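You operate a simulated robot arm through the tools that you are given. There is no shell and no other tool. Be economical: measure what you need, move in short steps, check, and stop when the job is done.

The job below is to be done with a simulated robot arm. You get a single attempt, and the scene is never put back.

JOB
Take the teaspoon and leave it on the free end of the bar top.

The check looks at the end state, three seconds after you hand in, the way a careful person would. Anything else that was tipped, shoved, dropped, spilled or broken makes it a failure.

ROBOT AND FRAMES
A 7-joint arm with a two-finger parallel gripper, fixed in place. Base frame: the origin is at the foot of the arm, x ahead of it, y to its left, z up; the work surface is at about z = 0.9. Lengths are in m, angles in degrees, forces in N, time in s.
Its first joint turns from -166.0 to 166.0 degrees. Payload 4.4 kg.
The tool frame sits at the grasp point between the pads (the TCP): z along the fingers, y along the line on which they close. The tips reach 0.023 m beyond it. Largest opening 0.094 m; finger width 0.038, thickness 0.01; the body of the gripper, 0.054 by 0.096 m, starts 0.039 m behind the TCP.
Orientation is told as [roll, pitch, yaw] about the base's x, y, z axes, in that order, counted from this pose: with the fingers straight down and closing along the base's y, the tool's x points along the base's -x, its y along +y and its z along -z.

CONTROLS
- The arm moves only by the tool jog_arm. Its argument "commands" is a list of rows, each a list of 7 numbers: the shift along the base's x, y, z in units of 200 mm (1.0 is 200 mm), then the turn, a rotation vector about the base's x, y, z in units of 45 degrees (1.0 is 45 degrees), then the gripper command, from -1 (fully open) to 1 (shut), values between in proportion. In form: [[dx, dy, dz, rx, ry, rz, hand], ...]. A call has 1 to 12 rows; each row is the pose to reach, as a shift and turn from the pose commanded when the call began. A call with a number of a shift or a turn outside -1 to 1 is refused whole. A row lasts 0.2 s, in which the tool goes at most 0.05 m and 8.6 degrees; a call with a longer step from one row to the next is refused whole, and so is a gripper value outside its range. Where a pose cannot be reached the arm comes as near as it can. A force on the tool above 40 N (or 10 N above the force at the start of the call, whichever is more), or a blocked arm, ends the call early, and 0.2 s more pass. The fingers move at their own pace (about 0.072 m/s each) and stop on an object; they squeeze with about 30 N. The grip force told is the motor's: it shows also when the fingers shut on nothing. Time passes only in rows, and 0.2 s behind the last, so rows that repeat a pose let the fingers close. It gives the time, the measured TCP pose, the force on the tool (base axes), the opening and the grip force at its end, in the units of the frame above (readings bear some noise), and new pictures: "show" is both (left out), scene, wrist or none.
- Cameras (640 x 400 px; columns grow to the right, rows downward): "scene" is fixed at [0.3991, 0.6495, 1.6163]; the picture's right is [-0.82, -0.57, 0.00], its down [-0.33, 0.48, -0.81] and it looks along [0.46, -0.67, -0.58] (base axes); focal length 350 px, centre (320, 200). "wrist" rides on the gripper at [0.086, 0.016, -0.074] in the tool frame; the picture's right is [-0.18, 0.98, 0.00], its down [-0.58, -0.11, -0.81] and it looks along [-0.79, -0.15, 0.59] (tool axes); focal length 243 px, centre (320, 200). There is no depth. A picture from a camera that has moved, and an enlarged one, comes with that camera's place and axes in the base frame and with its lens.
- zoom(camera, box): a new picture of the part [left, top, right, bottom] of that camera's present view, enlarged. No time passes.
- hand_in(): hands the job in; it is judged then, once.

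Work in short steps. Places have to be worked out from the pictures, the camera data and where the tool is seen: move nearer, look again, correct. Check each grasp and each placing, and mend what went wrong. You have 90 turns and 170 pictures in all, those below and enlarged ones among them. Open the gripper and draw the arm clear of the work before you hand the job in, unless the task says otherwise; then end with one line.

The tools are called as name(argument=value, ...) on one line, values as JSON. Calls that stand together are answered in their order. jog_arm: Moves the arm, as the interface text tells. Its arguments: {"type":"object","properties":{"commands":{"type":"array"},"show":{"type":"string","enum":["both","scene","wrist","none"]}},"required":["commands"]} The other tools are called the same way: zoom (camera, box) takes an enlarged picture of a part of a camera's view; hand_in () hands the job in.

At the start:

```text
t: 0.0
ee_pos: [0.7399, -0.1913, 1.1481]
tcp_rot: [0.0, 0.0, -0.1]
wrist_force: [-0.1, 0.9, 0.5]
grip_width: 0.094
finger_force: 0.1
```

scene: 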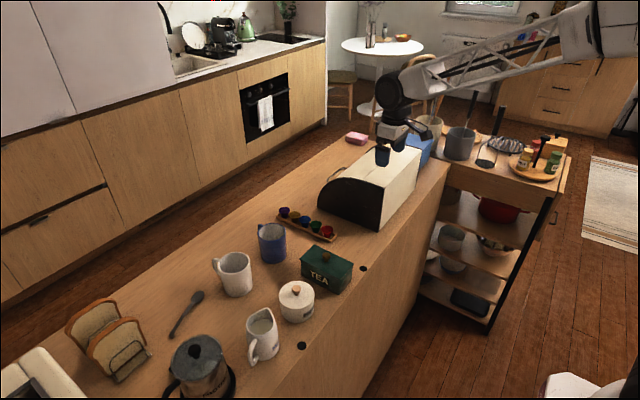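
wrist: 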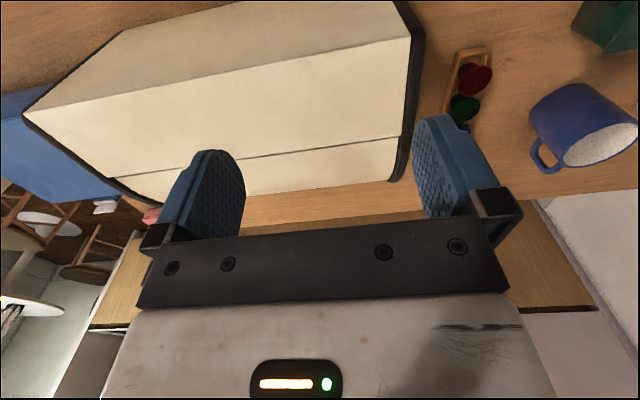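

The spoon appears near pixel (187,313), which puts it around (0.96, 0.40) at z 0.9. I'll zoom on it and on both ends of the bar.

zoom(camera="scene", box=[0, 240, 256, 400])

zoom(camera="scene", box=[300, 90, 492, 210])

```text
2.50 times, centred on (128, 320) of scene
camera zoom: at [0.3991, 0.6495, 1.6163], right [-0.82, -0.57, 0.0], down [-0.33, 0.48, -0.81], along [0.46, -0.67, -0.58], focal length 874 px, centre (800, -100)
```

zoom: 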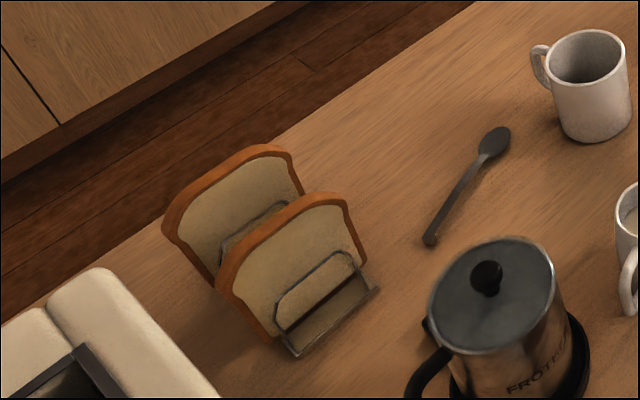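

```text
3.33 times, centred on (396, 150) of scene
camera zoom: at [0.3991, 0.6495, 1.6163], right [-0.82, -0.57, 0.0], down [-0.33, 0.48, -0.81], along [0.46, -0.67, -0.58], focal length 1166 px, centre (67, 367)
```

zoom: 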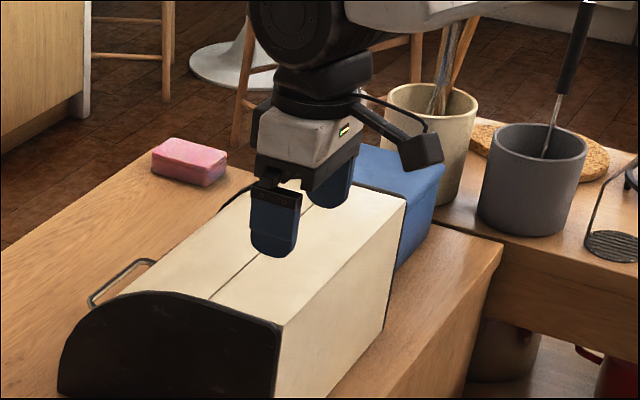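

The far end holds the sponge, blue box and bread box. The near end (+y) runs out of frame past the toaster. I'll raise the arm and swing toward +y so the wrist camera can see that end.

jog_arm(commands=[[0, 0, 0.24, 0, 0, 0, -1], [0, 0, 0.48, 0, 0, 0, -1], [-0.05, 0.15, 0.65, 0, 0, 0, -1], [-0.15, 0.35, 0.75, 0, 0, 0, -1], [-0.2, 0.55, 0.8, 0, 0, 0, -1], [-0.3, 0.75, 0.8, 0, 0, 0, -1], [-0.4, 0.97, 0.8, 0, 0, 0, -1]], show="none")

jog_arm(commands=[[0, 0.24, 0, 0, 0, 0, -1], [0, 0.48, 0, 0, 0, 0, -1], [0, 0.72, 0, 0, 0, 0, -1], [0, 0.96, 0, 0, 0, 0, -1], [0, 0.96, 0, 0, 0, 0, -1]])

```text
t: 1.6
ee_pos: [0.6594, 0.004, 1.3087]
tcp_rot: [-0.1, 0.0, 0.0]
wrist_force: [-0.7, 0.8, -0.6]
grip_width: 0.0937
finger_force: 0.0
```

```text
t: 2.8
ee_pos: [0.6592, 0.1968, 1.3074]
tcp_rot: [0.0, 0.0, 0.1]
wrist_force: [1.1, -0.4, -0.7]
grip_width: 0.0941
finger_force: 0.1
camera wrist: at [0.5718, 0.2128, 1.3819], right [0.18, 0.98, 0.0], down [0.58, -0.11, 0.81], along [0.79, -0.15, -0.59], focal length 243 px, centre (320, 200)
```

scene: 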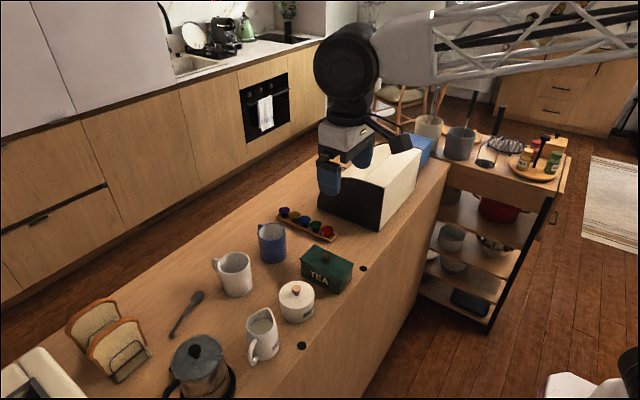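
wrist: 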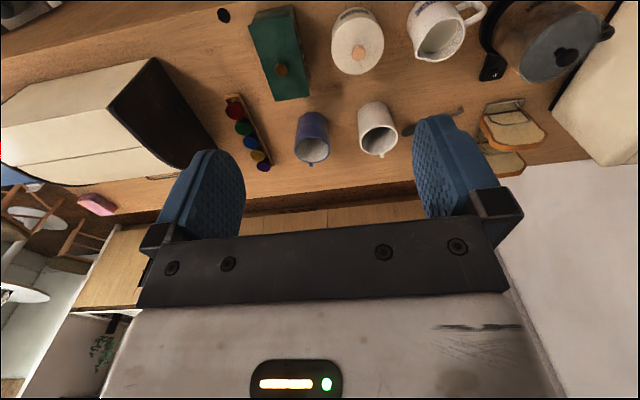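

The toaster sits to the right in the wrist view, and the bar seems to go on beyond it. I'll go further to +y with some yaw to see that end.

jog_arm(commands=[[-0.1, 0.2, 0, 0, 0, 0.18, -1], [-0.2, 0.4, 0, 0, 0, 0.36, -1], [-0.3, 0.6, 0, 0, 0, 0.54, -1], [-0.4, 0.75, 0, 0, 0, 0.72, -1], [-0.4, 0.75, 0, 0, 0, 0.9, -1], [-0.4, 0.75, 0, 0, 0, 0.9, -1]])

```text
t: 4.2
ee_pos: [0.5795, 0.3448, 1.3085]
tcp_rot: [-0.1, 0.0, 40.6]
wrist_force: [0.2, -0.8, -0.3]
grip_width: 0.0943
finger_force: 0.1
camera wrist: at [0.502, 0.3019, 1.3825], right [-0.5, 0.87, 0.0], down [0.51, 0.3, 0.81], along [0.7, 0.4, -0.59], focal length 243 px, centre (320, 200)
```

scene: 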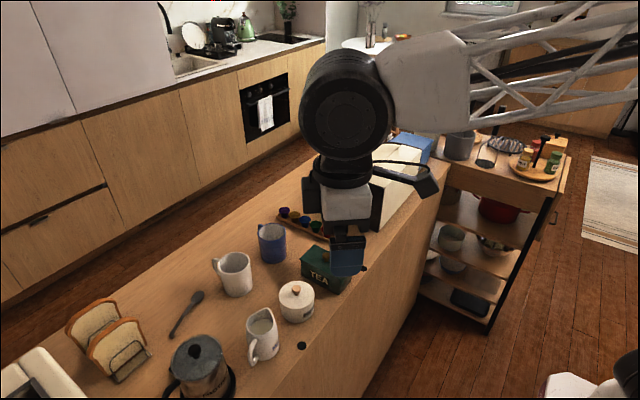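
wrist: 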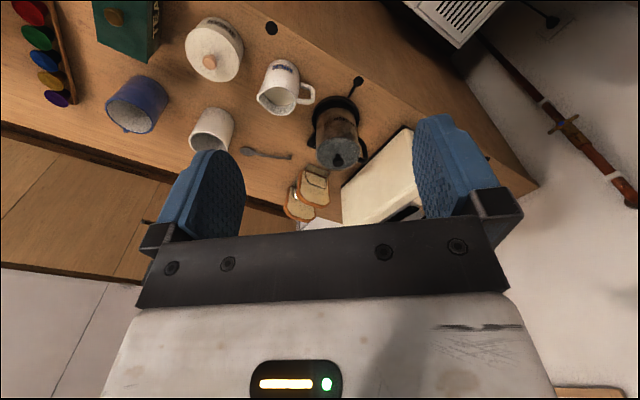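

The bar's +y end is open on this side of the toaster. I'll zoom in to see the spoon and that end properly.

zoom(camera="wrist", box=[240, 40, 560, 240])

```text
2.00 times, centred on (400, 140) of wrist
camera zoom: at [0.502, 0.3019, 1.3825], right [-0.5, 0.87, 0.0], down [0.51, 0.3, 0.81], along [0.7, 0.4, -0.59], focal length 485 px, centre (160, 320)
```

zoom: 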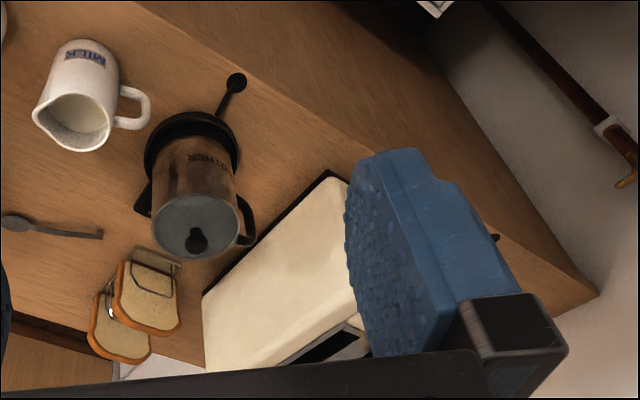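

The blue finger hides the end beyond the toaster, so I'll yaw further to uncover it.

jog_arm(commands=[[0, 0, 0, 0, 0, 0.18, -1], [0, 0, 0, 0, 0, 0.36, -1], [0, 0, 0, 0, 0, 0.54, -1], [0, 0, 0, 0, 0, 0.72, -1], [0, 0, 0, 0, 0, 0.9, -1], [0, 0, 0, 0, 0, 0.9, -1]], show="wrist")

```text
t: 5.6
ee_pos: [0.5798, 0.343, 1.3077]
tcp_rot: [0.0, -0.1, 81.0]
wrist_force: [0.5, 0.3, -0.8]
grip_width: 0.094
finger_force: 0.0
camera wrist: at [0.5493, 0.2613, 1.3822], right [-0.94, 0.33, 0.0], down [0.2, 0.56, 0.81], along [0.27, 0.76, -0.59], focal length 243 px, centre (320, 200)
```

wrist: 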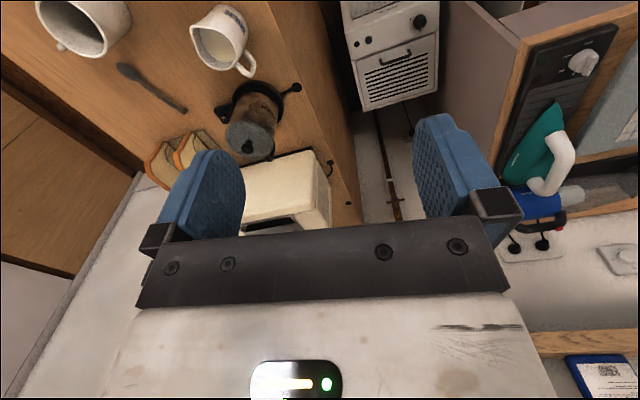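

zoom(camera="wrist", box=[80, 60, 400, 260])

```text
2.00 times, centred on (240, 160) of wrist
camera zoom: at [0.5493, 0.2613, 1.3822], right [-0.94, 0.33, 0.0], down [0.2, 0.56, 0.81], along [0.27, 0.76, -0.59], focal length 485 px, centre (480, 280)
```

zoom: 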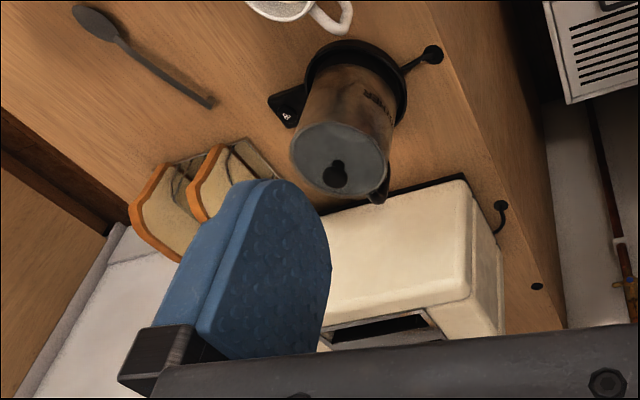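

The +y end is taken by the toaster and sits against the wall, so the free-standing end is at -y, past the bread box. Both views agree on the spoon: bowl at (0.985,0.343), handle end at (0.939,0.465), z 0.9. It is slightly beyond straight-down reach, so I'll yaw to 110.7 degrees to straddle it, then tilt outward about 20 degrees.

jog_arm(commands=[[0.2, 0.02, 0, 0, 0, 0.17, -0.5], [0.4, 0.04, 0, 0, 0, 0.34, 0], [0.6, 0.06, 0, 0, 0, 0.5, 0.1], [0.8, 0.08, 0, 0, 0, 0.66, 0.1], [1.0, 0.1, 0, 0, 0, 0.66, 0.1]], show="none")

jog_arm(commands=[[0.1, 0.05, 0, 0.056, -0.137, 0, 0.1], [0.25, 0.1, -0.1, 0.112, -0.275, 0, 0.1], [0.4, 0.15, -0.25, 0.167, -0.412, 0, 0.1], [0.6, 0.18, -0.4, 0.167, -0.412, 0, 0.1], [0.7, 0.18, -0.6, 0.167, -0.412, 0, 0.1], [0.7, 0.18, -0.6, 0.167, -0.412, 0, 0.1]])

```text
t: 6.8
ee_pos: [0.7794, 0.3636, 1.3065]
tcp_rot: [0.0, 0.1, 110.8]
wrist_force: [0.1, -0.2, 0.0]
grip_width: 0.0423
finger_force: 0.0
```

```text
refused: row 4 steps farther than a row can; nothing moved
```

jog_arm(commands=[[0.1, 0.05, 0, 0.056, -0.137, 0, 0.1], [0.25, 0.1, -0.1, 0.112, -0.275, 0, 0.1], [0.4, 0.15, -0.23, 0.167, -0.412, 0, 0.1], [0.55, 0.18, -0.38, 0.167, -0.412, 0, 0.1], [0.7, 0.18, -0.55, 0.167, -0.412, 0, 0.1], [0.7, 0.18, -0.6, 0.167, -0.412, 0, 0.1]])

```text
t: 8.2
ee_pos: [0.9189, 0.3997, 1.1873]
tcp_rot: [-19.9, -0.5, 110.8]
wrist_force: [0.0, 0.8, 0.7]
grip_width: 0.0423
finger_force: 0.1
camera wrist: at [0.9109, 0.3046, 1.2518], right [-0.93, -0.15, -0.34], down [-0.37, 0.48, 0.8], along [0.04, 0.87, -0.5], focal length 243 px, centre (320, 200)
```

scene: 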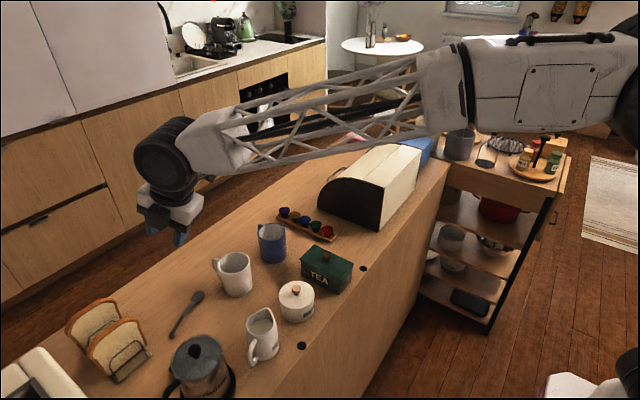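
wrist: 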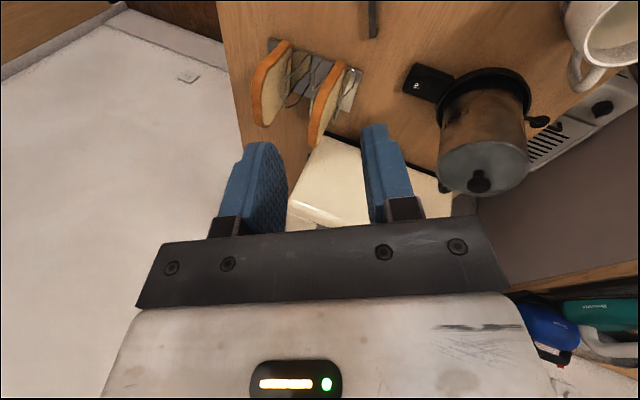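

The tilted pose is reachable, and the handle end shows at (0.939,0.468), consistent with before. I'll descend above the spoon and then reduce the tilt to see how little the reach needs.

jog_arm(commands=[[0.05, 0.02, -0.24, 0, 0, 0, 0.3], [0.1, 0.04, -0.47, 0, 0, 0, 0.3], [0.15, 0.06, -0.7, 0, 0, 0, 0.3], [0.19, 0.076, -0.92, 0, 0, 0, 0.3], [0.19, 0.076, -1.0, 0, 0, 0, 0.3], [0.19, 0.076, -1.0, 0, 0, 0, 0.3]])

jog_arm(commands=[[0, 0, 0, -0.04, 0.1, 0, 0.3], [0, 0, 0, -0.084, 0.206, 0, 0.3], [0, 0, 0, -0.084, 0.206, 0, 0.3]], show="wrist")

```text
t: 9.6
ee_pos: [0.959, 0.415, 0.9859]
tcp_rot: [-19.9, -0.6, 110.8]
wrist_force: [1.0, -0.2, -0.3]
grip_width: 0.0331
finger_force: 0.1
camera wrist: at [0.9509, 0.3199, 1.0516], right [-0.93, -0.15, -0.33], down [-0.37, 0.48, 0.8], along [0.04, 0.87, -0.5], focal length 243 px, centre (320, 200)
```

scene: 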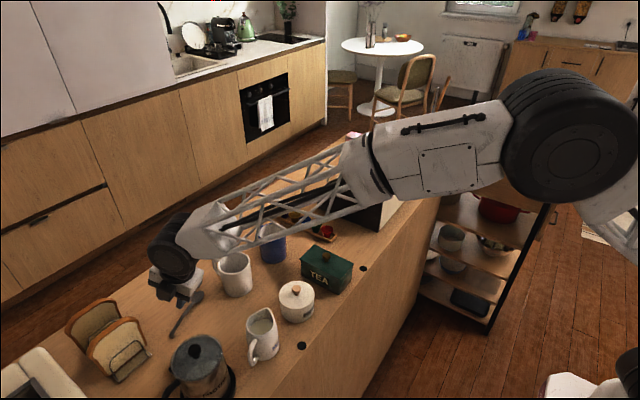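
wrist: 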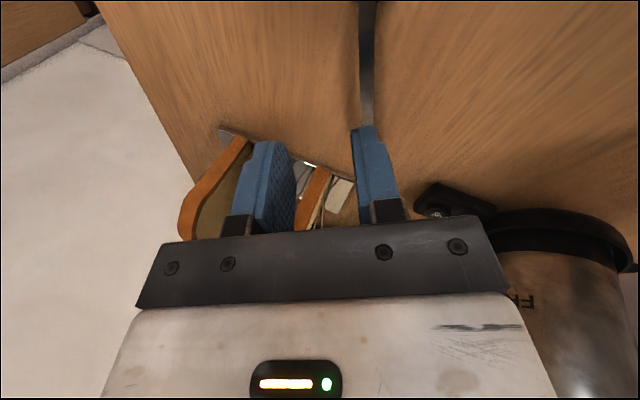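

```text
t: 10.4
ee_pos: [0.9579, 0.4149, 0.9892]
tcp_rot: [-10.0, -0.2, 110.7]
wrist_force: [0.3, -0.3, 0.3]
grip_width: 0.033
finger_force: 0.1
camera wrist: at [0.961, 0.3243, 1.0585], right [-0.97, -0.17, -0.17], down [-0.23, 0.53, 0.82], along [-0.05, 0.83, -0.55], focal length 243 px, centre (320, 200)
```

wrist: 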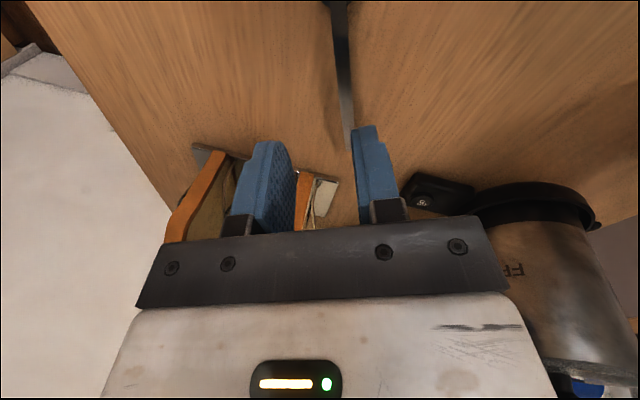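

A 10 degree tilt is reachable. I'll try nearly vertical and view the forearm clearance over the mugs.

jog_arm(commands=[[0, 0, 0, -0.042, 0.103, 0, 0.3], [0, 0, 0, -0.075, 0.185, 0, 0.3], [0, 0, 0, -0.075, 0.185, 0, 0.3]])

```text
t: 11.2
ee_pos: [0.9581, 0.415, 0.9881]
tcp_rot: [-1.1, 0.0, 110.7]
wrist_force: [-0.5, 0.6, -0.3]
grip_width: 0.0331
finger_force: 0.1
camera wrist: at [0.971, 0.3281, 1.062], right [-0.98, -0.17, -0.02], down [-0.12, 0.58, 0.81], along [-0.13, 0.8, -0.59], focal length 243 px, centre (320, 200)
```

scene: 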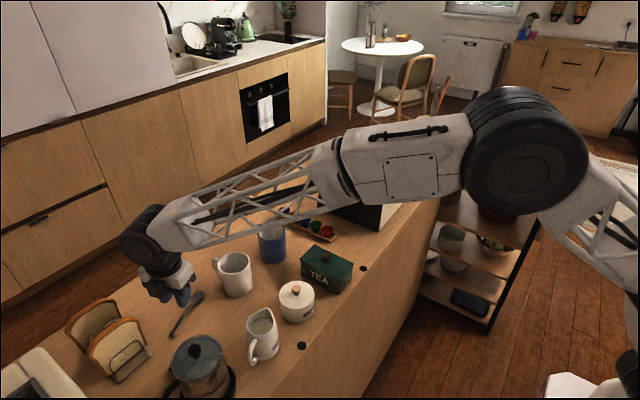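
wrist: 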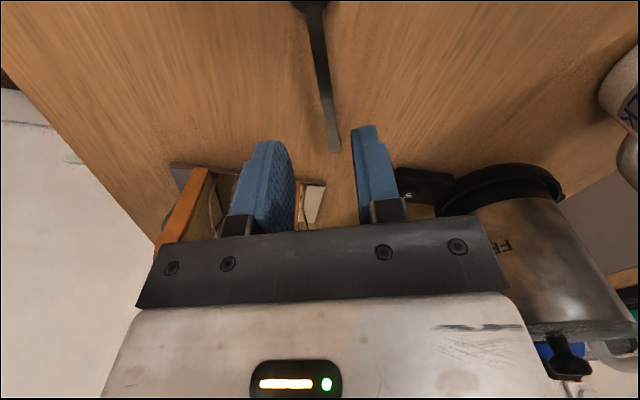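

A vertical pose is reachable here, and the spoon's handle passes through about (0.955,0.415), centred between the fingers. I'll go straight down to just above the table.

jog_arm(commands=[[-0.015, 0, -0.1, 0, 0, 0, 0.3], [-0.015, 0, -0.2, 0, 0, 0, 0.3], [-0.015, 0, -0.26, 0, 0, 0, 0.3], [-0.015, 0, -0.26, 0, 0, 0, 0.3]])

```text
t: 12.2
ee_pos: [0.9542, 0.4145, 0.9364]
tcp_rot: [-1.0, 0.0, 110.7]
wrist_force: [0.3, 0.1, -0.6]
grip_width: 0.0326
finger_force: 0.1
camera wrist: at [0.9678, 0.3286, 1.0106], right [-0.98, -0.17, -0.02], down [-0.12, 0.58, 0.81], along [-0.13, 0.8, -0.59], focal length 243 px, centre (320, 200)
```

scene: 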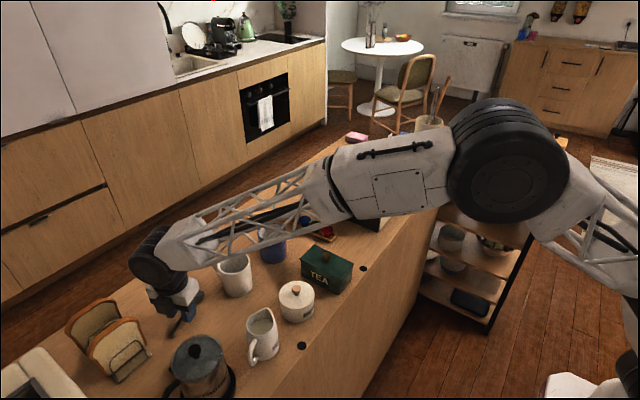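
wrist: 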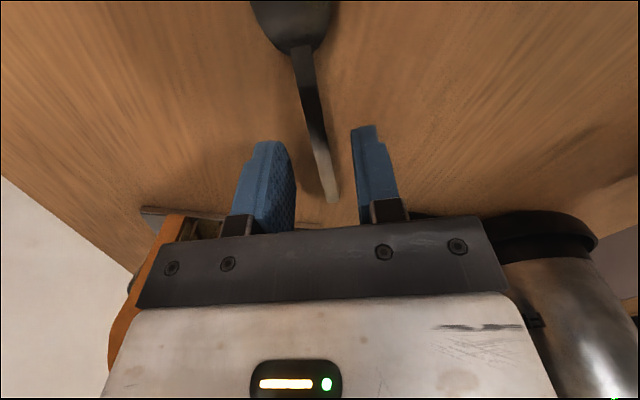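

The spoon handle is between the fingers. I'll lower about 11 mm and close.

jog_arm(commands=[[0, 0, -0.03, 0, 0, 0, 0.3], [0, 0, -0.057, 0, 0, 0, 0.3], [0, 0, -0.057, 0, 0, 0, 1], [0, 0, -0.057, 0, 0, 0, 1], [0, 0, -0.057, 0, 0, 0, 1]], show="wrist")

```text
t: 13.4
ee_pos: [0.9552, 0.4147, 0.9248]
tcp_rot: [-1.0, 0.0, 110.7]
wrist_force: [1.3, -0.5, -0.4]
grip_width: 0.0077
finger_force: 30.4
camera wrist: at [0.9683, 0.3283, 0.9985], right [-0.98, -0.17, -0.02], down [-0.12, 0.58, 0.81], along [-0.13, 0.8, -0.59], focal length 243 px, centre (320, 200)
```

wrist: 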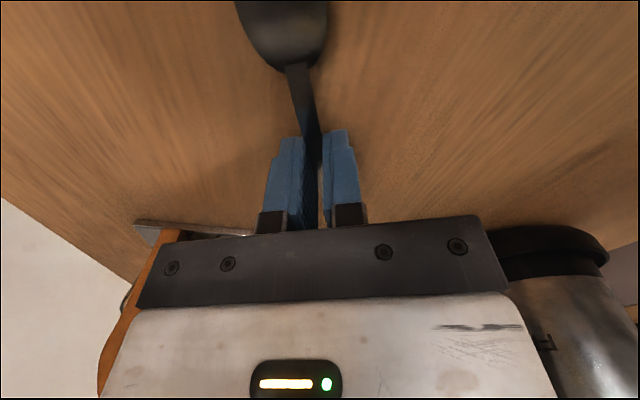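

The fingers stopped at 7.7 mm on the handle with 30 N, so it is gripped. I'll lift straight up.

jog_arm(commands=[[0, 0, 0.1, 0, 0, 0, 1], [0, 0, 0.25, 0, 0, 0, 1], [0, 0, 0.48, 0, 0, 0, 1], [0, 0, 0.7, 0, 0, 0, 1], [-0.1, -0.04, 0.9, 0, 0, 0, 1], [-0.3, -0.1, 1.0, 0, 0, 0, 1]])

```text
t: 14.8
ee_pos: [0.8929, 0.3931, 1.1227]
tcp_rot: [-0.9, 0.0, 110.8]
wrist_force: [0.3, 0.5, -1.2]
grip_width: 0.008
finger_force: 30.2
camera wrist: at [0.9062, 0.3063, 1.1966], right [-0.98, -0.17, -0.02], down [-0.12, 0.58, 0.81], along [-0.13, 0.8, -0.59], focal length 243 px, centre (320, 200)
```

scene: 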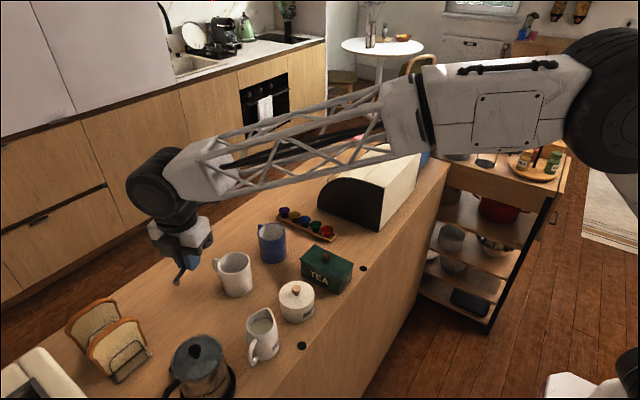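
wrist: 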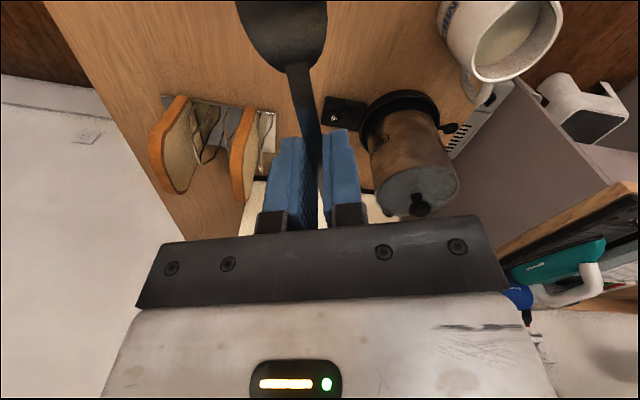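

The spoon is held. I'll raise it, retract, and swing toward -y while turning the wrist back.

jog_arm(commands=[[0, 0, 0.24, 0, 0, 0, 1], [-0.05, 0, 0.48, 0, 0, -0.18, 1], [-0.2, -0.05, 0.65, 0, 0, -0.36, 1], [-0.4, -0.1, 0.75, 0, 0, -0.54, 1], [-0.6, -0.2, 0.8, 0, 0, -0.72, 1], [-0.8, -0.3, 0.8, 0, 0, -0.9, 1], [-1.0, -0.42, 0.8, 0, 0, -1.0, 1], [-1.0, -0.64, 0.8, 0, 0, -1.0, 1], [-1.0, -0.86, 0.8, 0, 0, -1.0, 1]], show="none")

jog_arm(commands=[[0, -0.24, 0, 0, 0, -0.18, 1], [0, -0.46, 0, 0, 0, -0.36, 1], [0, -0.68, 0, 0, 0, -0.54, 1], [0, -0.9, 0, 0, 0, -0.72, 1], [0, -1.0, 0, 0, 0, -0.9, 1], [0, -1.0, 0, 0, 0, -1.0, 1]], show="none")

jog_arm(commands=[[-0.1, -0.2, 0, 0, 0, -0.18, 1], [-0.2, -0.4, 0, 0, 0, -0.36, 1], [-0.3, -0.6, 0, 0, 0, -0.54, 1], [-0.4, -0.75, 0, 0, 0, -0.72, 1], [-0.4, -0.75, 0, 0, 0, -0.9, 1], [-0.4, -0.75, 0, 0, 0, -1.0, 1]])

```text
t: 16.8
ee_pos: [0.6939, 0.2212, 1.2853]
tcp_rot: [-1.0, 0.0, 65.7]
wrist_force: [0.3, -0.5, -0.6]
grip_width: 0.0079
finger_force: 29.6
```

```text
t: 18.2
ee_pos: [0.6933, 0.0217, 1.2855]
tcp_rot: [-0.9, 0.0, 20.5]
wrist_force: [0.1, -0.3, -0.1]
grip_width: 0.0078
finger_force: 30.2
```

```text
t: 19.6
ee_pos: [0.6147, -0.1253, 1.2846]
tcp_rot: [-1.0, -0.1, -24.4]
wrist_force: [-0.1, 0.0, 0.6]
grip_width: 0.0076
finger_force: 30.3
camera wrist: at [0.5418, -0.0743, 1.3585], right [0.57, 0.82, -0.02], down [0.49, -0.33, 0.81], along [0.66, -0.47, -0.59], focal length 243 px, centre (320, 200)
```

scene: 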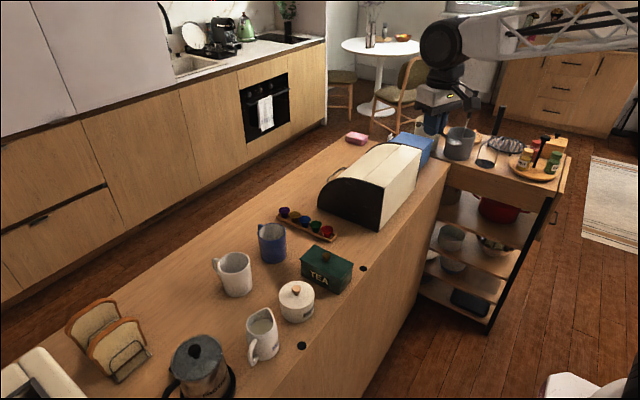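
wrist: 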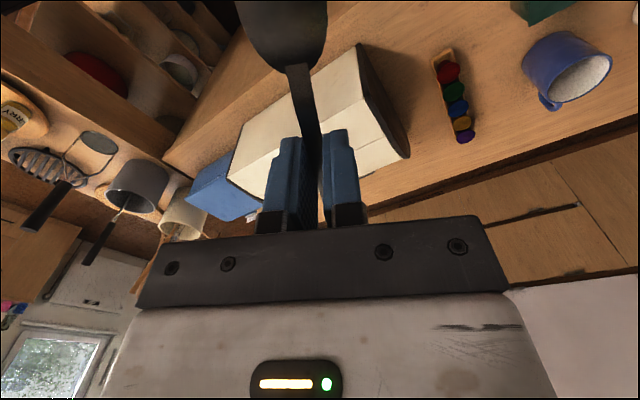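

The bar's -y end edge is at about y = -0.68, with the blue box and sponge on it. I need a view from above of the strip between them.

jog_arm(commands=[[0.15, -0.1, 0.1, 0, 0, 0, 1], [0.3, -0.2, 0.2, 0, 0, 0, 1], [0.45, -0.3, 0.3, 0, 0, 0, 1], [0.6, -0.4, 0.4, 0, 0, 0, 1], [0.7, -0.5, 0.5, 0, 0, 0, 1], [0.8, -0.6, 0.6, 0, 0, 0, 1], [0.8, -0.6, 0.6, 0, 0, 0, 1]], show="wrist")

zoom(camera="wrist", box=[100, 80, 420, 280])

zoom(camera="scene", box=[300, 90, 492, 210])

```text
t: 21.2
ee_pos: [0.7743, -0.2468, 1.4033]
tcp_rot: [-1.1, 0.0, -24.4]
wrist_force: [-0.1, 0.0, -0.5]
grip_width: 0.0075
finger_force: 30.1
camera wrist: at [0.703, -0.1942, 1.4777], right [0.57, 0.82, -0.02], down [0.49, -0.33, 0.81], along [0.66, -0.47, -0.59], focal length 243 px, centre (320, 200)
```

wrist: 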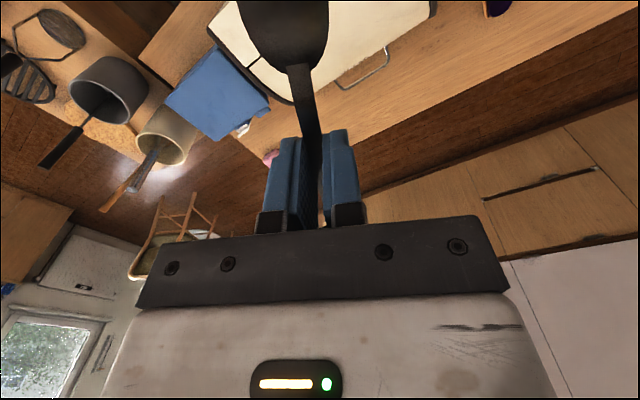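

```text
2.00 times, centred on (260, 180) of wrist
camera zoom: at [0.703, -0.1942, 1.4777], right [0.57, 0.82, -0.02], down [0.49, -0.33, 0.81], along [0.66, -0.47, -0.59], focal length 485 px, centre (440, 240)
```

zoom: 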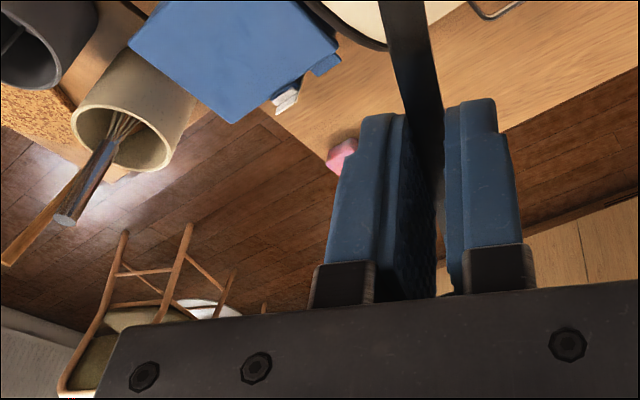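

```text
3.33 times, centred on (396, 150) of scene
camera zoom: at [0.3991, 0.6495, 1.6163], right [-0.82, -0.57, 0.0], down [-0.33, 0.48, -0.81], along [0.46, -0.67, -0.58], focal length 1166 px, centre (67, 367)
```

zoom: 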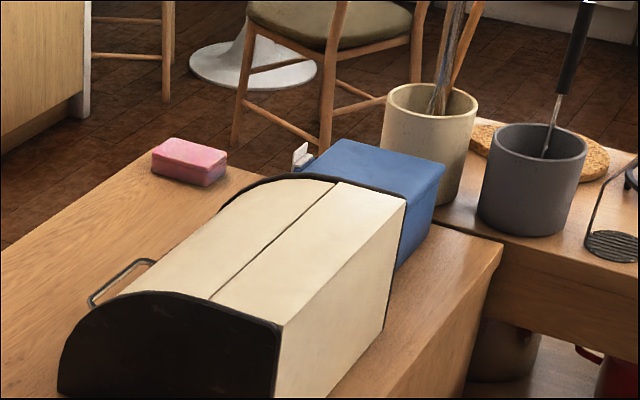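

I still need the layout between the blue box, bread box and sponge, so I'll turn the camera to look along -y from above the bread box.

jog_arm(commands=[[0.1, 0.1, 0, 0, 0, -0.18, 1], [0.2, 0.2, 0, 0, 0, -0.36, 1], [0.3, 0.3, 0, 0, 0, -0.54, 1], [0.4, 0.4, 0, 0, 0, -0.72, 1], [0.4, 0.4, 0, 0, 0, -0.9, 1], [0.4, 0.4, 0, 0, 0, -1.0, 1], [0.4, 0.4, 0, 0, 0, -1.0, 1]], show="none")

zoom(camera="wrist", box=[100, 0, 500, 250])

```text
t: 22.8
ee_pos: [0.8547, -0.168, 1.4055]
tcp_rot: [-1.0, 0.0, -69.5]
wrist_force: [-1.0, 0.0, -0.4]
grip_width: 0.008
finger_force: 29.6
```

```text
1.60 times, centred on (300, 125) of wrist
camera zoom: at [0.8396, -0.0802, 1.4793], right [0.98, 0.17, -0.02], down [0.12, -0.58, 0.81], along [0.13, -0.8, -0.59], focal length 388 px, centre (352, 320)
```

zoom: 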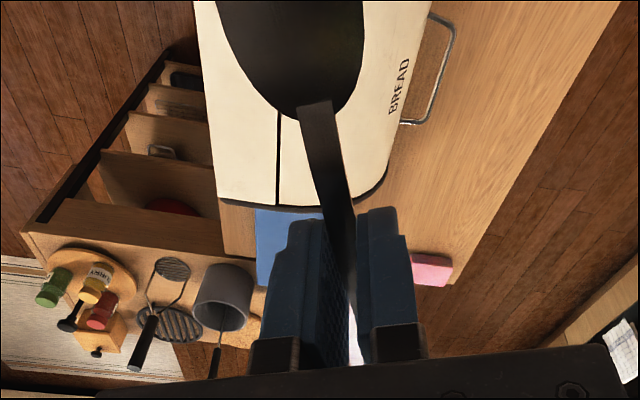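

The bread box end, blue box and sponge are visible, but the fingers hide the strip between them. I'll shift to -x to uncover it.

jog_arm(commands=[[-0.24, 0, 0, 0, 0, 0, 1], [-0.48, 0, 0, 0, 0, 0, 1], [-0.7, 0, 0, 0, 0, 0, 1], [-0.9, 0, 0, 0, 0, 0, 1], [-0.9, 0, 0, 0, 0, 0, 1]], show="none")

zoom(camera="wrist", box=[200, 0, 600, 250])

```text
t: 24.0
ee_pos: [0.6716, -0.1677, 1.4068]
tcp_rot: [-0.9, 0.0, -69.2]
wrist_force: [-0.8, 0.5, -0.5]
grip_width: 0.0077
finger_force: 30.1
```

```text
1.60 times, centred on (400, 125) of wrist
camera zoom: at [0.6575, -0.0804, 1.4814], right [0.98, 0.17, -0.02], down [0.12, -0.58, 0.81], along [0.13, -0.8, -0.59], focal length 388 px, centre (192, 320)
```

zoom: 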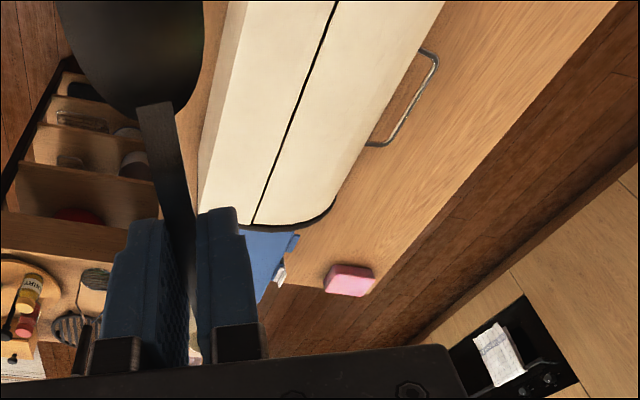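

The free strip lies between the bread box end (y≈-0.44), blue box (x≲0.89) and sponge (x 1.03–1.11, y -0.59 to -0.68). I'll aim for about (1.0, -0.525), with the spoon crosswise to the reach, and hover there first.

jog_arm(commands=[[0.125, -0.125, 0, 0, 0, -0.17, 1], [0.25, -0.25, 0, 0, 0, -0.34, 1], [0.375, -0.375, 0, 0, 0, -0.51, 1], [0.5, -0.5, 0, 0, 0, -0.68, 1], [0.625, -0.625, 0, 0, 0, -0.85, 1], [0.75, -0.75, 0, 0, 0, -1.0, 1]], show="none")

jog_arm(commands=[[0.1, -0.11, -0.1, -0.02, -0.04, -0.098, 1], [0.2, -0.22, -0.2, -0.04, -0.08, -0.098, 1], [0.3, -0.33, -0.3, -0.06, -0.12, -0.098, 1], [0.4, -0.44, -0.4, -0.08, -0.16, -0.098, 1], [0.5, -0.55, -0.5, -0.1, -0.2, -0.098, 1], [0.6, -0.66, -0.6, -0.12, -0.24, -0.098, 1], [0.7, -0.77, -0.7, -0.14, -0.27, -0.098, 1], [0.8, -0.88, -0.8, -0.154, -0.296, -0.098, 1], [0.9, -1.0, -0.9, -0.154, -0.296, -0.098, 1], [0.9, -1.0, -0.9, -0.154, -0.296, -0.098, 1]])

```text
t: 25.4
ee_pos: [0.8229, -0.3197, 1.4051]
tcp_rot: [-1.0, -0.1, -114.4]
wrist_force: [-0.5, 0.8, 1.5]
grip_width: 0.0076
finger_force: 30.3
```

```text
t: 27.6
ee_pos: [1.0048, -0.5174, 1.225]
tcp_rot: [14.0, -0.3, -118.8]
wrist_force: [-0.7, 0.0, -0.9]
grip_width: 0.0077
finger_force: 30.5
camera wrist: at [1.0425, -0.4392, 1.3005], right [0.75, -0.62, 0.24], down [-0.54, -0.36, 0.76], along [-0.38, -0.7, -0.61], focal length 243 px, centre (320, 200)
```

scene: 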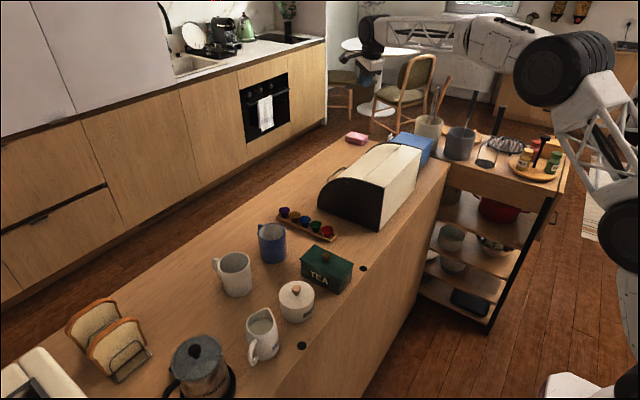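
wrist: 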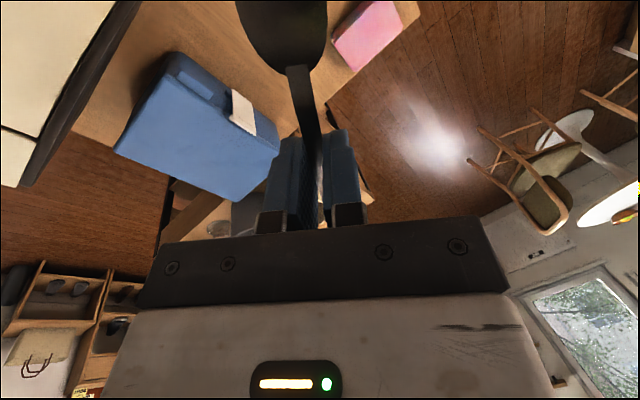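

Reached with a 14 degree tilt and the spoon still held. I'll zoom in to locate the boxes and sponge precisely.

zoom(camera="wrist", box=[80, 0, 420, 212])

```text
1.88 times, centred on (250, 106) of wrist
camera zoom: at [1.0425, -0.4392, 1.3005], right [0.75, -0.62, 0.24], down [-0.54, -0.36, 0.76], along [-0.38, -0.7, -0.61], focal length 457 px, centre (452, 377)
```

zoom: 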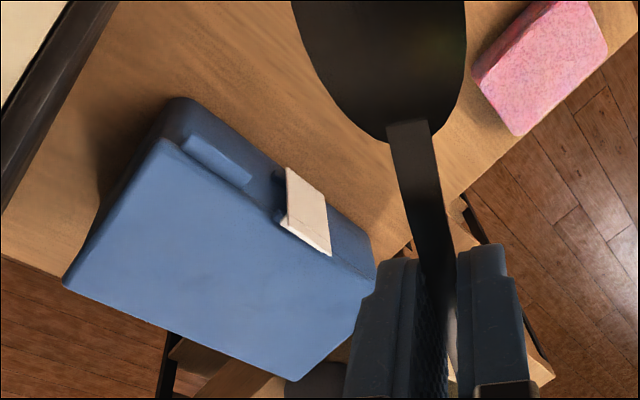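

The blue box ends at x≈0.88, the bread box at y≈-0.43, and the sponge starts at (1.05,-0.61), so (1.0,-0.53) is clear. I'll descend to about 0.95.

jog_arm(commands=[[-0.01, -0.03, -0.22, 0, 0, 0, 1], [-0.02, -0.06, -0.44, 0, 0, 0, 1], [-0.02, -0.06, -0.67, 0, 0, 0, 1], [-0.02, -0.06, -0.87, 0, 0, 0, 1], [-0.02, -0.06, -1.0, 0, 0, 0, 1], [-0.02, -0.06, -1.0, 0, 0, 0, 1]])

```text
t: 29.0
ee_pos: [1.0008, -0.5304, 1.0234]
tcp_rot: [14.0, -0.3, -118.8]
wrist_force: [-0.3, 0.7, 0.0]
grip_width: 0.0079
finger_force: 29.7
camera wrist: at [1.0385, -0.4512, 1.099], right [0.75, -0.62, 0.24], down [-0.54, -0.36, 0.76], along [-0.38, -0.7, -0.61], focal length 243 px, centre (320, 200)
```

scene: 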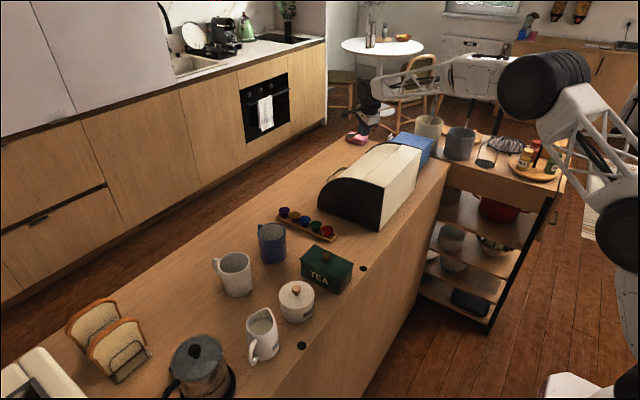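
wrist: 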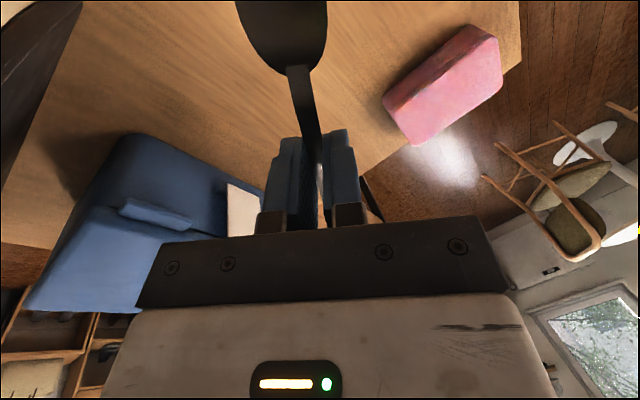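

The forearm clears everything and the spoon sits over bare wood. I'll go down further in small steps.

jog_arm(commands=[[0, 0, -0.15, 0, 0, 0, 1], [0, 0, -0.28, 0, 0, 0, 1], [0, 0, -0.38, 0, 0, 0, 1], [0, 0, -0.42, 0, 0, 0, 1], [0, 0, -0.45, 0, 0, 0, 1], [0, 0, -0.45, 0, 0, 0, 1]], show="wrist")

zoom(camera="scene", box=[316, 80, 476, 180])

```text
t: 30.4
ee_pos: [1.0002, -0.5287, 0.9336]
tcp_rot: [14.0, -0.3, -118.8]
wrist_force: [0.8, -0.1, 0.3]
grip_width: 0.0079
finger_force: 29.9
camera wrist: at [1.039, -0.4515, 1.0108], right [0.75, -0.62, 0.24], down [-0.54, -0.36, 0.76], along [-0.38, -0.7, -0.61], focal length 243 px, centre (320, 200)
```

wrist: 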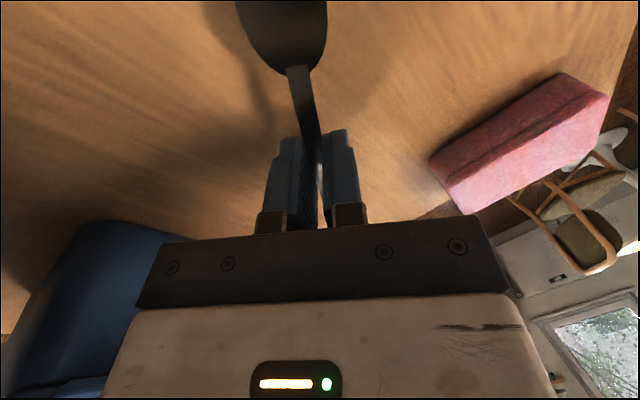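

```text
4.00 times, centred on (396, 130) of scene
camera zoom: at [0.3991, 0.6495, 1.6163], right [-0.82, -0.57, 0.0], down [-0.33, 0.48, -0.81], along [0.46, -0.67, -0.58], focal length 1399 px, centre (16, 480)
```

zoom: 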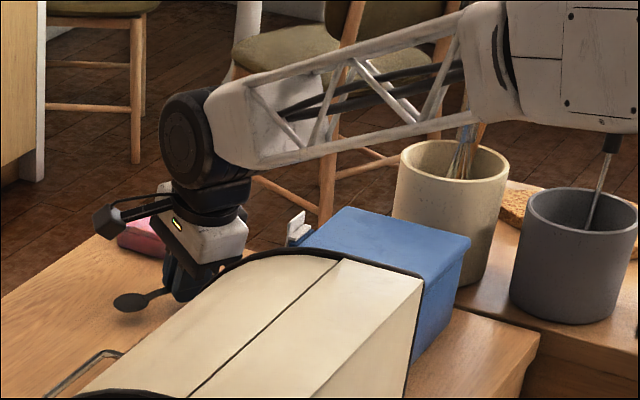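

The spoon hovers a few mm above the wood, clear of everything. I'll lower about 6 mm, still gripping, and read the force.

jog_arm(commands=[[0, 0, -0.015, 0, 0, 0, 1], [0, 0, -0.03, 0, 0, 0, 1], [0, 0, -0.03, 0, 0, 0, 1]], show="none")

```text
t: 31.2
ee_pos: [1.0007, -0.5303, 0.9272]
tcp_rot: [14.0, -0.3, -118.9]
wrist_force: [0.4, 0.5, -0.4]
grip_width: 0.0079
finger_force: 30.0
```

No contact force yet, so the spoon is within a couple of mm of the wood. I'll open slightly, let it settle, then rise.

jog_arm(commands=[[0, 0, -0.03, 0, 0, 0, 0.5], [0, 0, -0.03, 0, 0, 0, 0.5], [0, 0, -0.03, 0, 0, 0, 0.5], [0, 0, 0.05, 0, 0, 0, 0.5], [0, 0, 0.2, 0, 0, 0, 0.5], [0, 0, 0.4, 0, 0, 0, 0.5], [0, 0, 0.62, 0, 0, 0, 0.5]])

```text
t: 32.8
ee_pos: [0.9998, -0.5313, 1.0497]
tcp_rot: [14.0, -0.3, -118.8]
wrist_force: [0.7, 0.2, -0.9]
grip_width: 0.0235
finger_force: 0.0
camera wrist: at [1.0392, -0.454, 1.1266], right [0.75, -0.62, 0.24], down [-0.54, -0.36, 0.76], along [-0.39, -0.7, -0.61], focal length 243 px, centre (320, 200)
```

scene: 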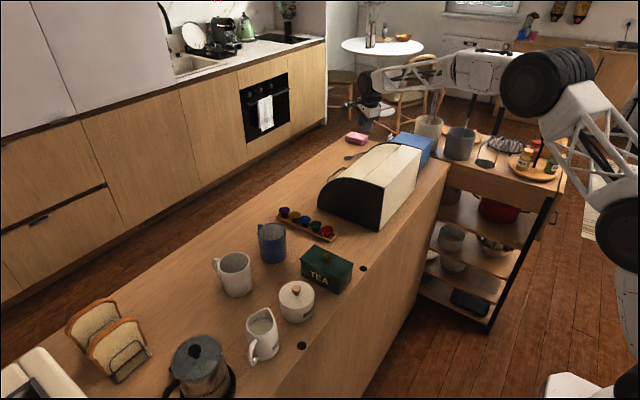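
wrist: 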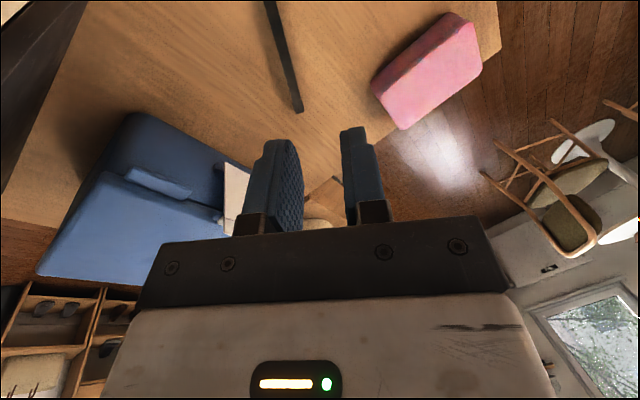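

The spoon lies on the bar top at the free end, clear of the sponge and boxes. I'll raise the arm, retract it over the boxes at height, and check.

jog_arm(commands=[[0, 0, 0.24, 0, 0, 0, 0.5], [0, 0, 0.48, 0, 0, 0, 0.5], [0, 0, 0.72, 0, 0, 0, 0.5], [0, 0, 0.95, 0, 0, 0, 0.0], [-0.2, 0.1, 1.0, 0.05, 0.1, 0, -0.5], [-0.4, 0.2, 1.0, 0.1, 0.2, 0, -1], [-0.6, 0.3, 1.0, 0.15, 0.29, 0, -1], [-0.8, 0.4, 1.0, 0.15, 0.29, 0, -1], [-1.0, 0.5, 1.0, 0.15, 0.29, 0, -1]], show="scene")

jog_arm(commands=[[-0.2, 0.1, 0.1, 0, 0, 0, -1], [-0.4, 0.2, 0.1, 0, 0, 0, -1], [-0.6, 0.3, 0.1, 0, 0, 0, -1], [-0.8, 0.4, 0.1, 0, 0, 0, -1], [-0.8, 0.4, 0.1, 0, 0, 0, -1]], show="scene")

zoom(camera="scene", box=[316, 100, 476, 200])

```text
t: 34.8
ee_pos: [0.8007, -0.433, 1.2493]
tcp_rot: [-0.9, -0.6, -118.8]
wrist_force: [-0.2, 0.1, -0.7]
grip_width: 0.0942
finger_force: 0.0
```

scene: 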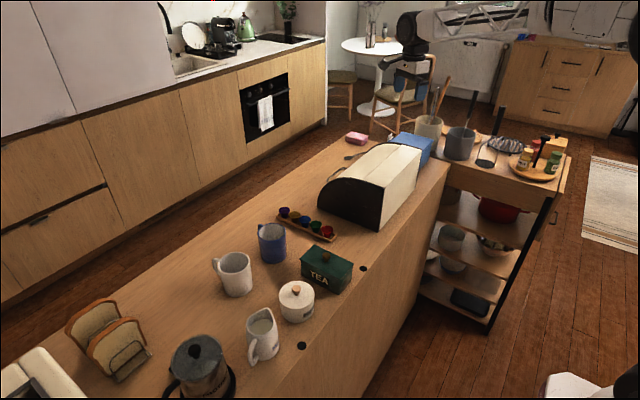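

```text
t: 36.0
ee_pos: [0.6415, -0.3487, 1.2723]
tcp_rot: [-0.7, -0.6, -118.7]
wrist_force: [0.3, 0.0, -1.0]
grip_width: 0.0941
finger_force: 0.0
```

scene: 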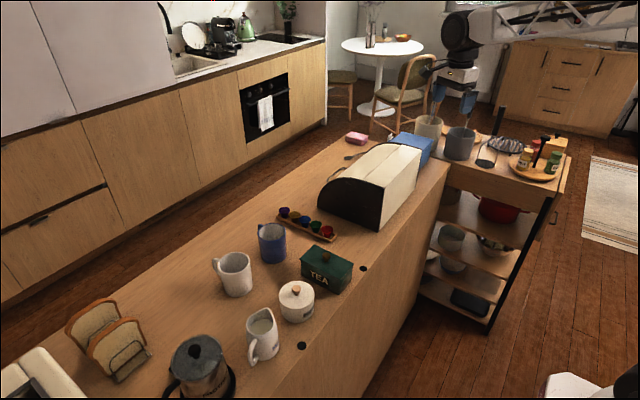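

```text
4.00 times, centred on (396, 150) of scene
camera zoom: at [0.3991, 0.6495, 1.6163], right [-0.82, -0.57, 0.0], down [-0.33, 0.48, -0.81], along [0.46, -0.67, -0.58], focal length 1399 px, centre (16, 400)
```

zoom: 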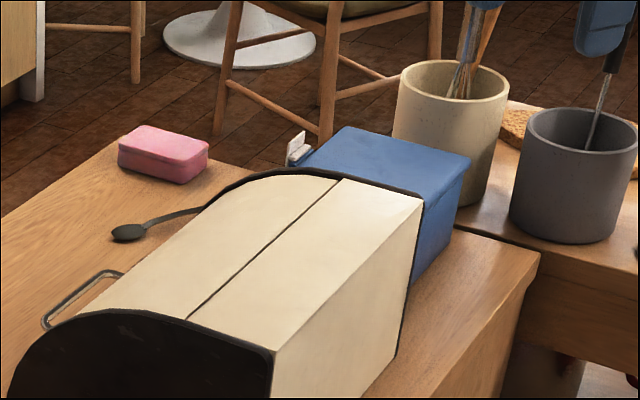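

The spoon rests flat on the bar's free end between the bread box and the sponge. Nothing else has moved, and the gripper is open and clear.

hand_in()

```text
The job is handed in.
```

The teaspoon is lying flat on the free-standing end of the bar top, between the bread box and the sponge. The last pictures showed nothing else moved, and the arm is open and clear.
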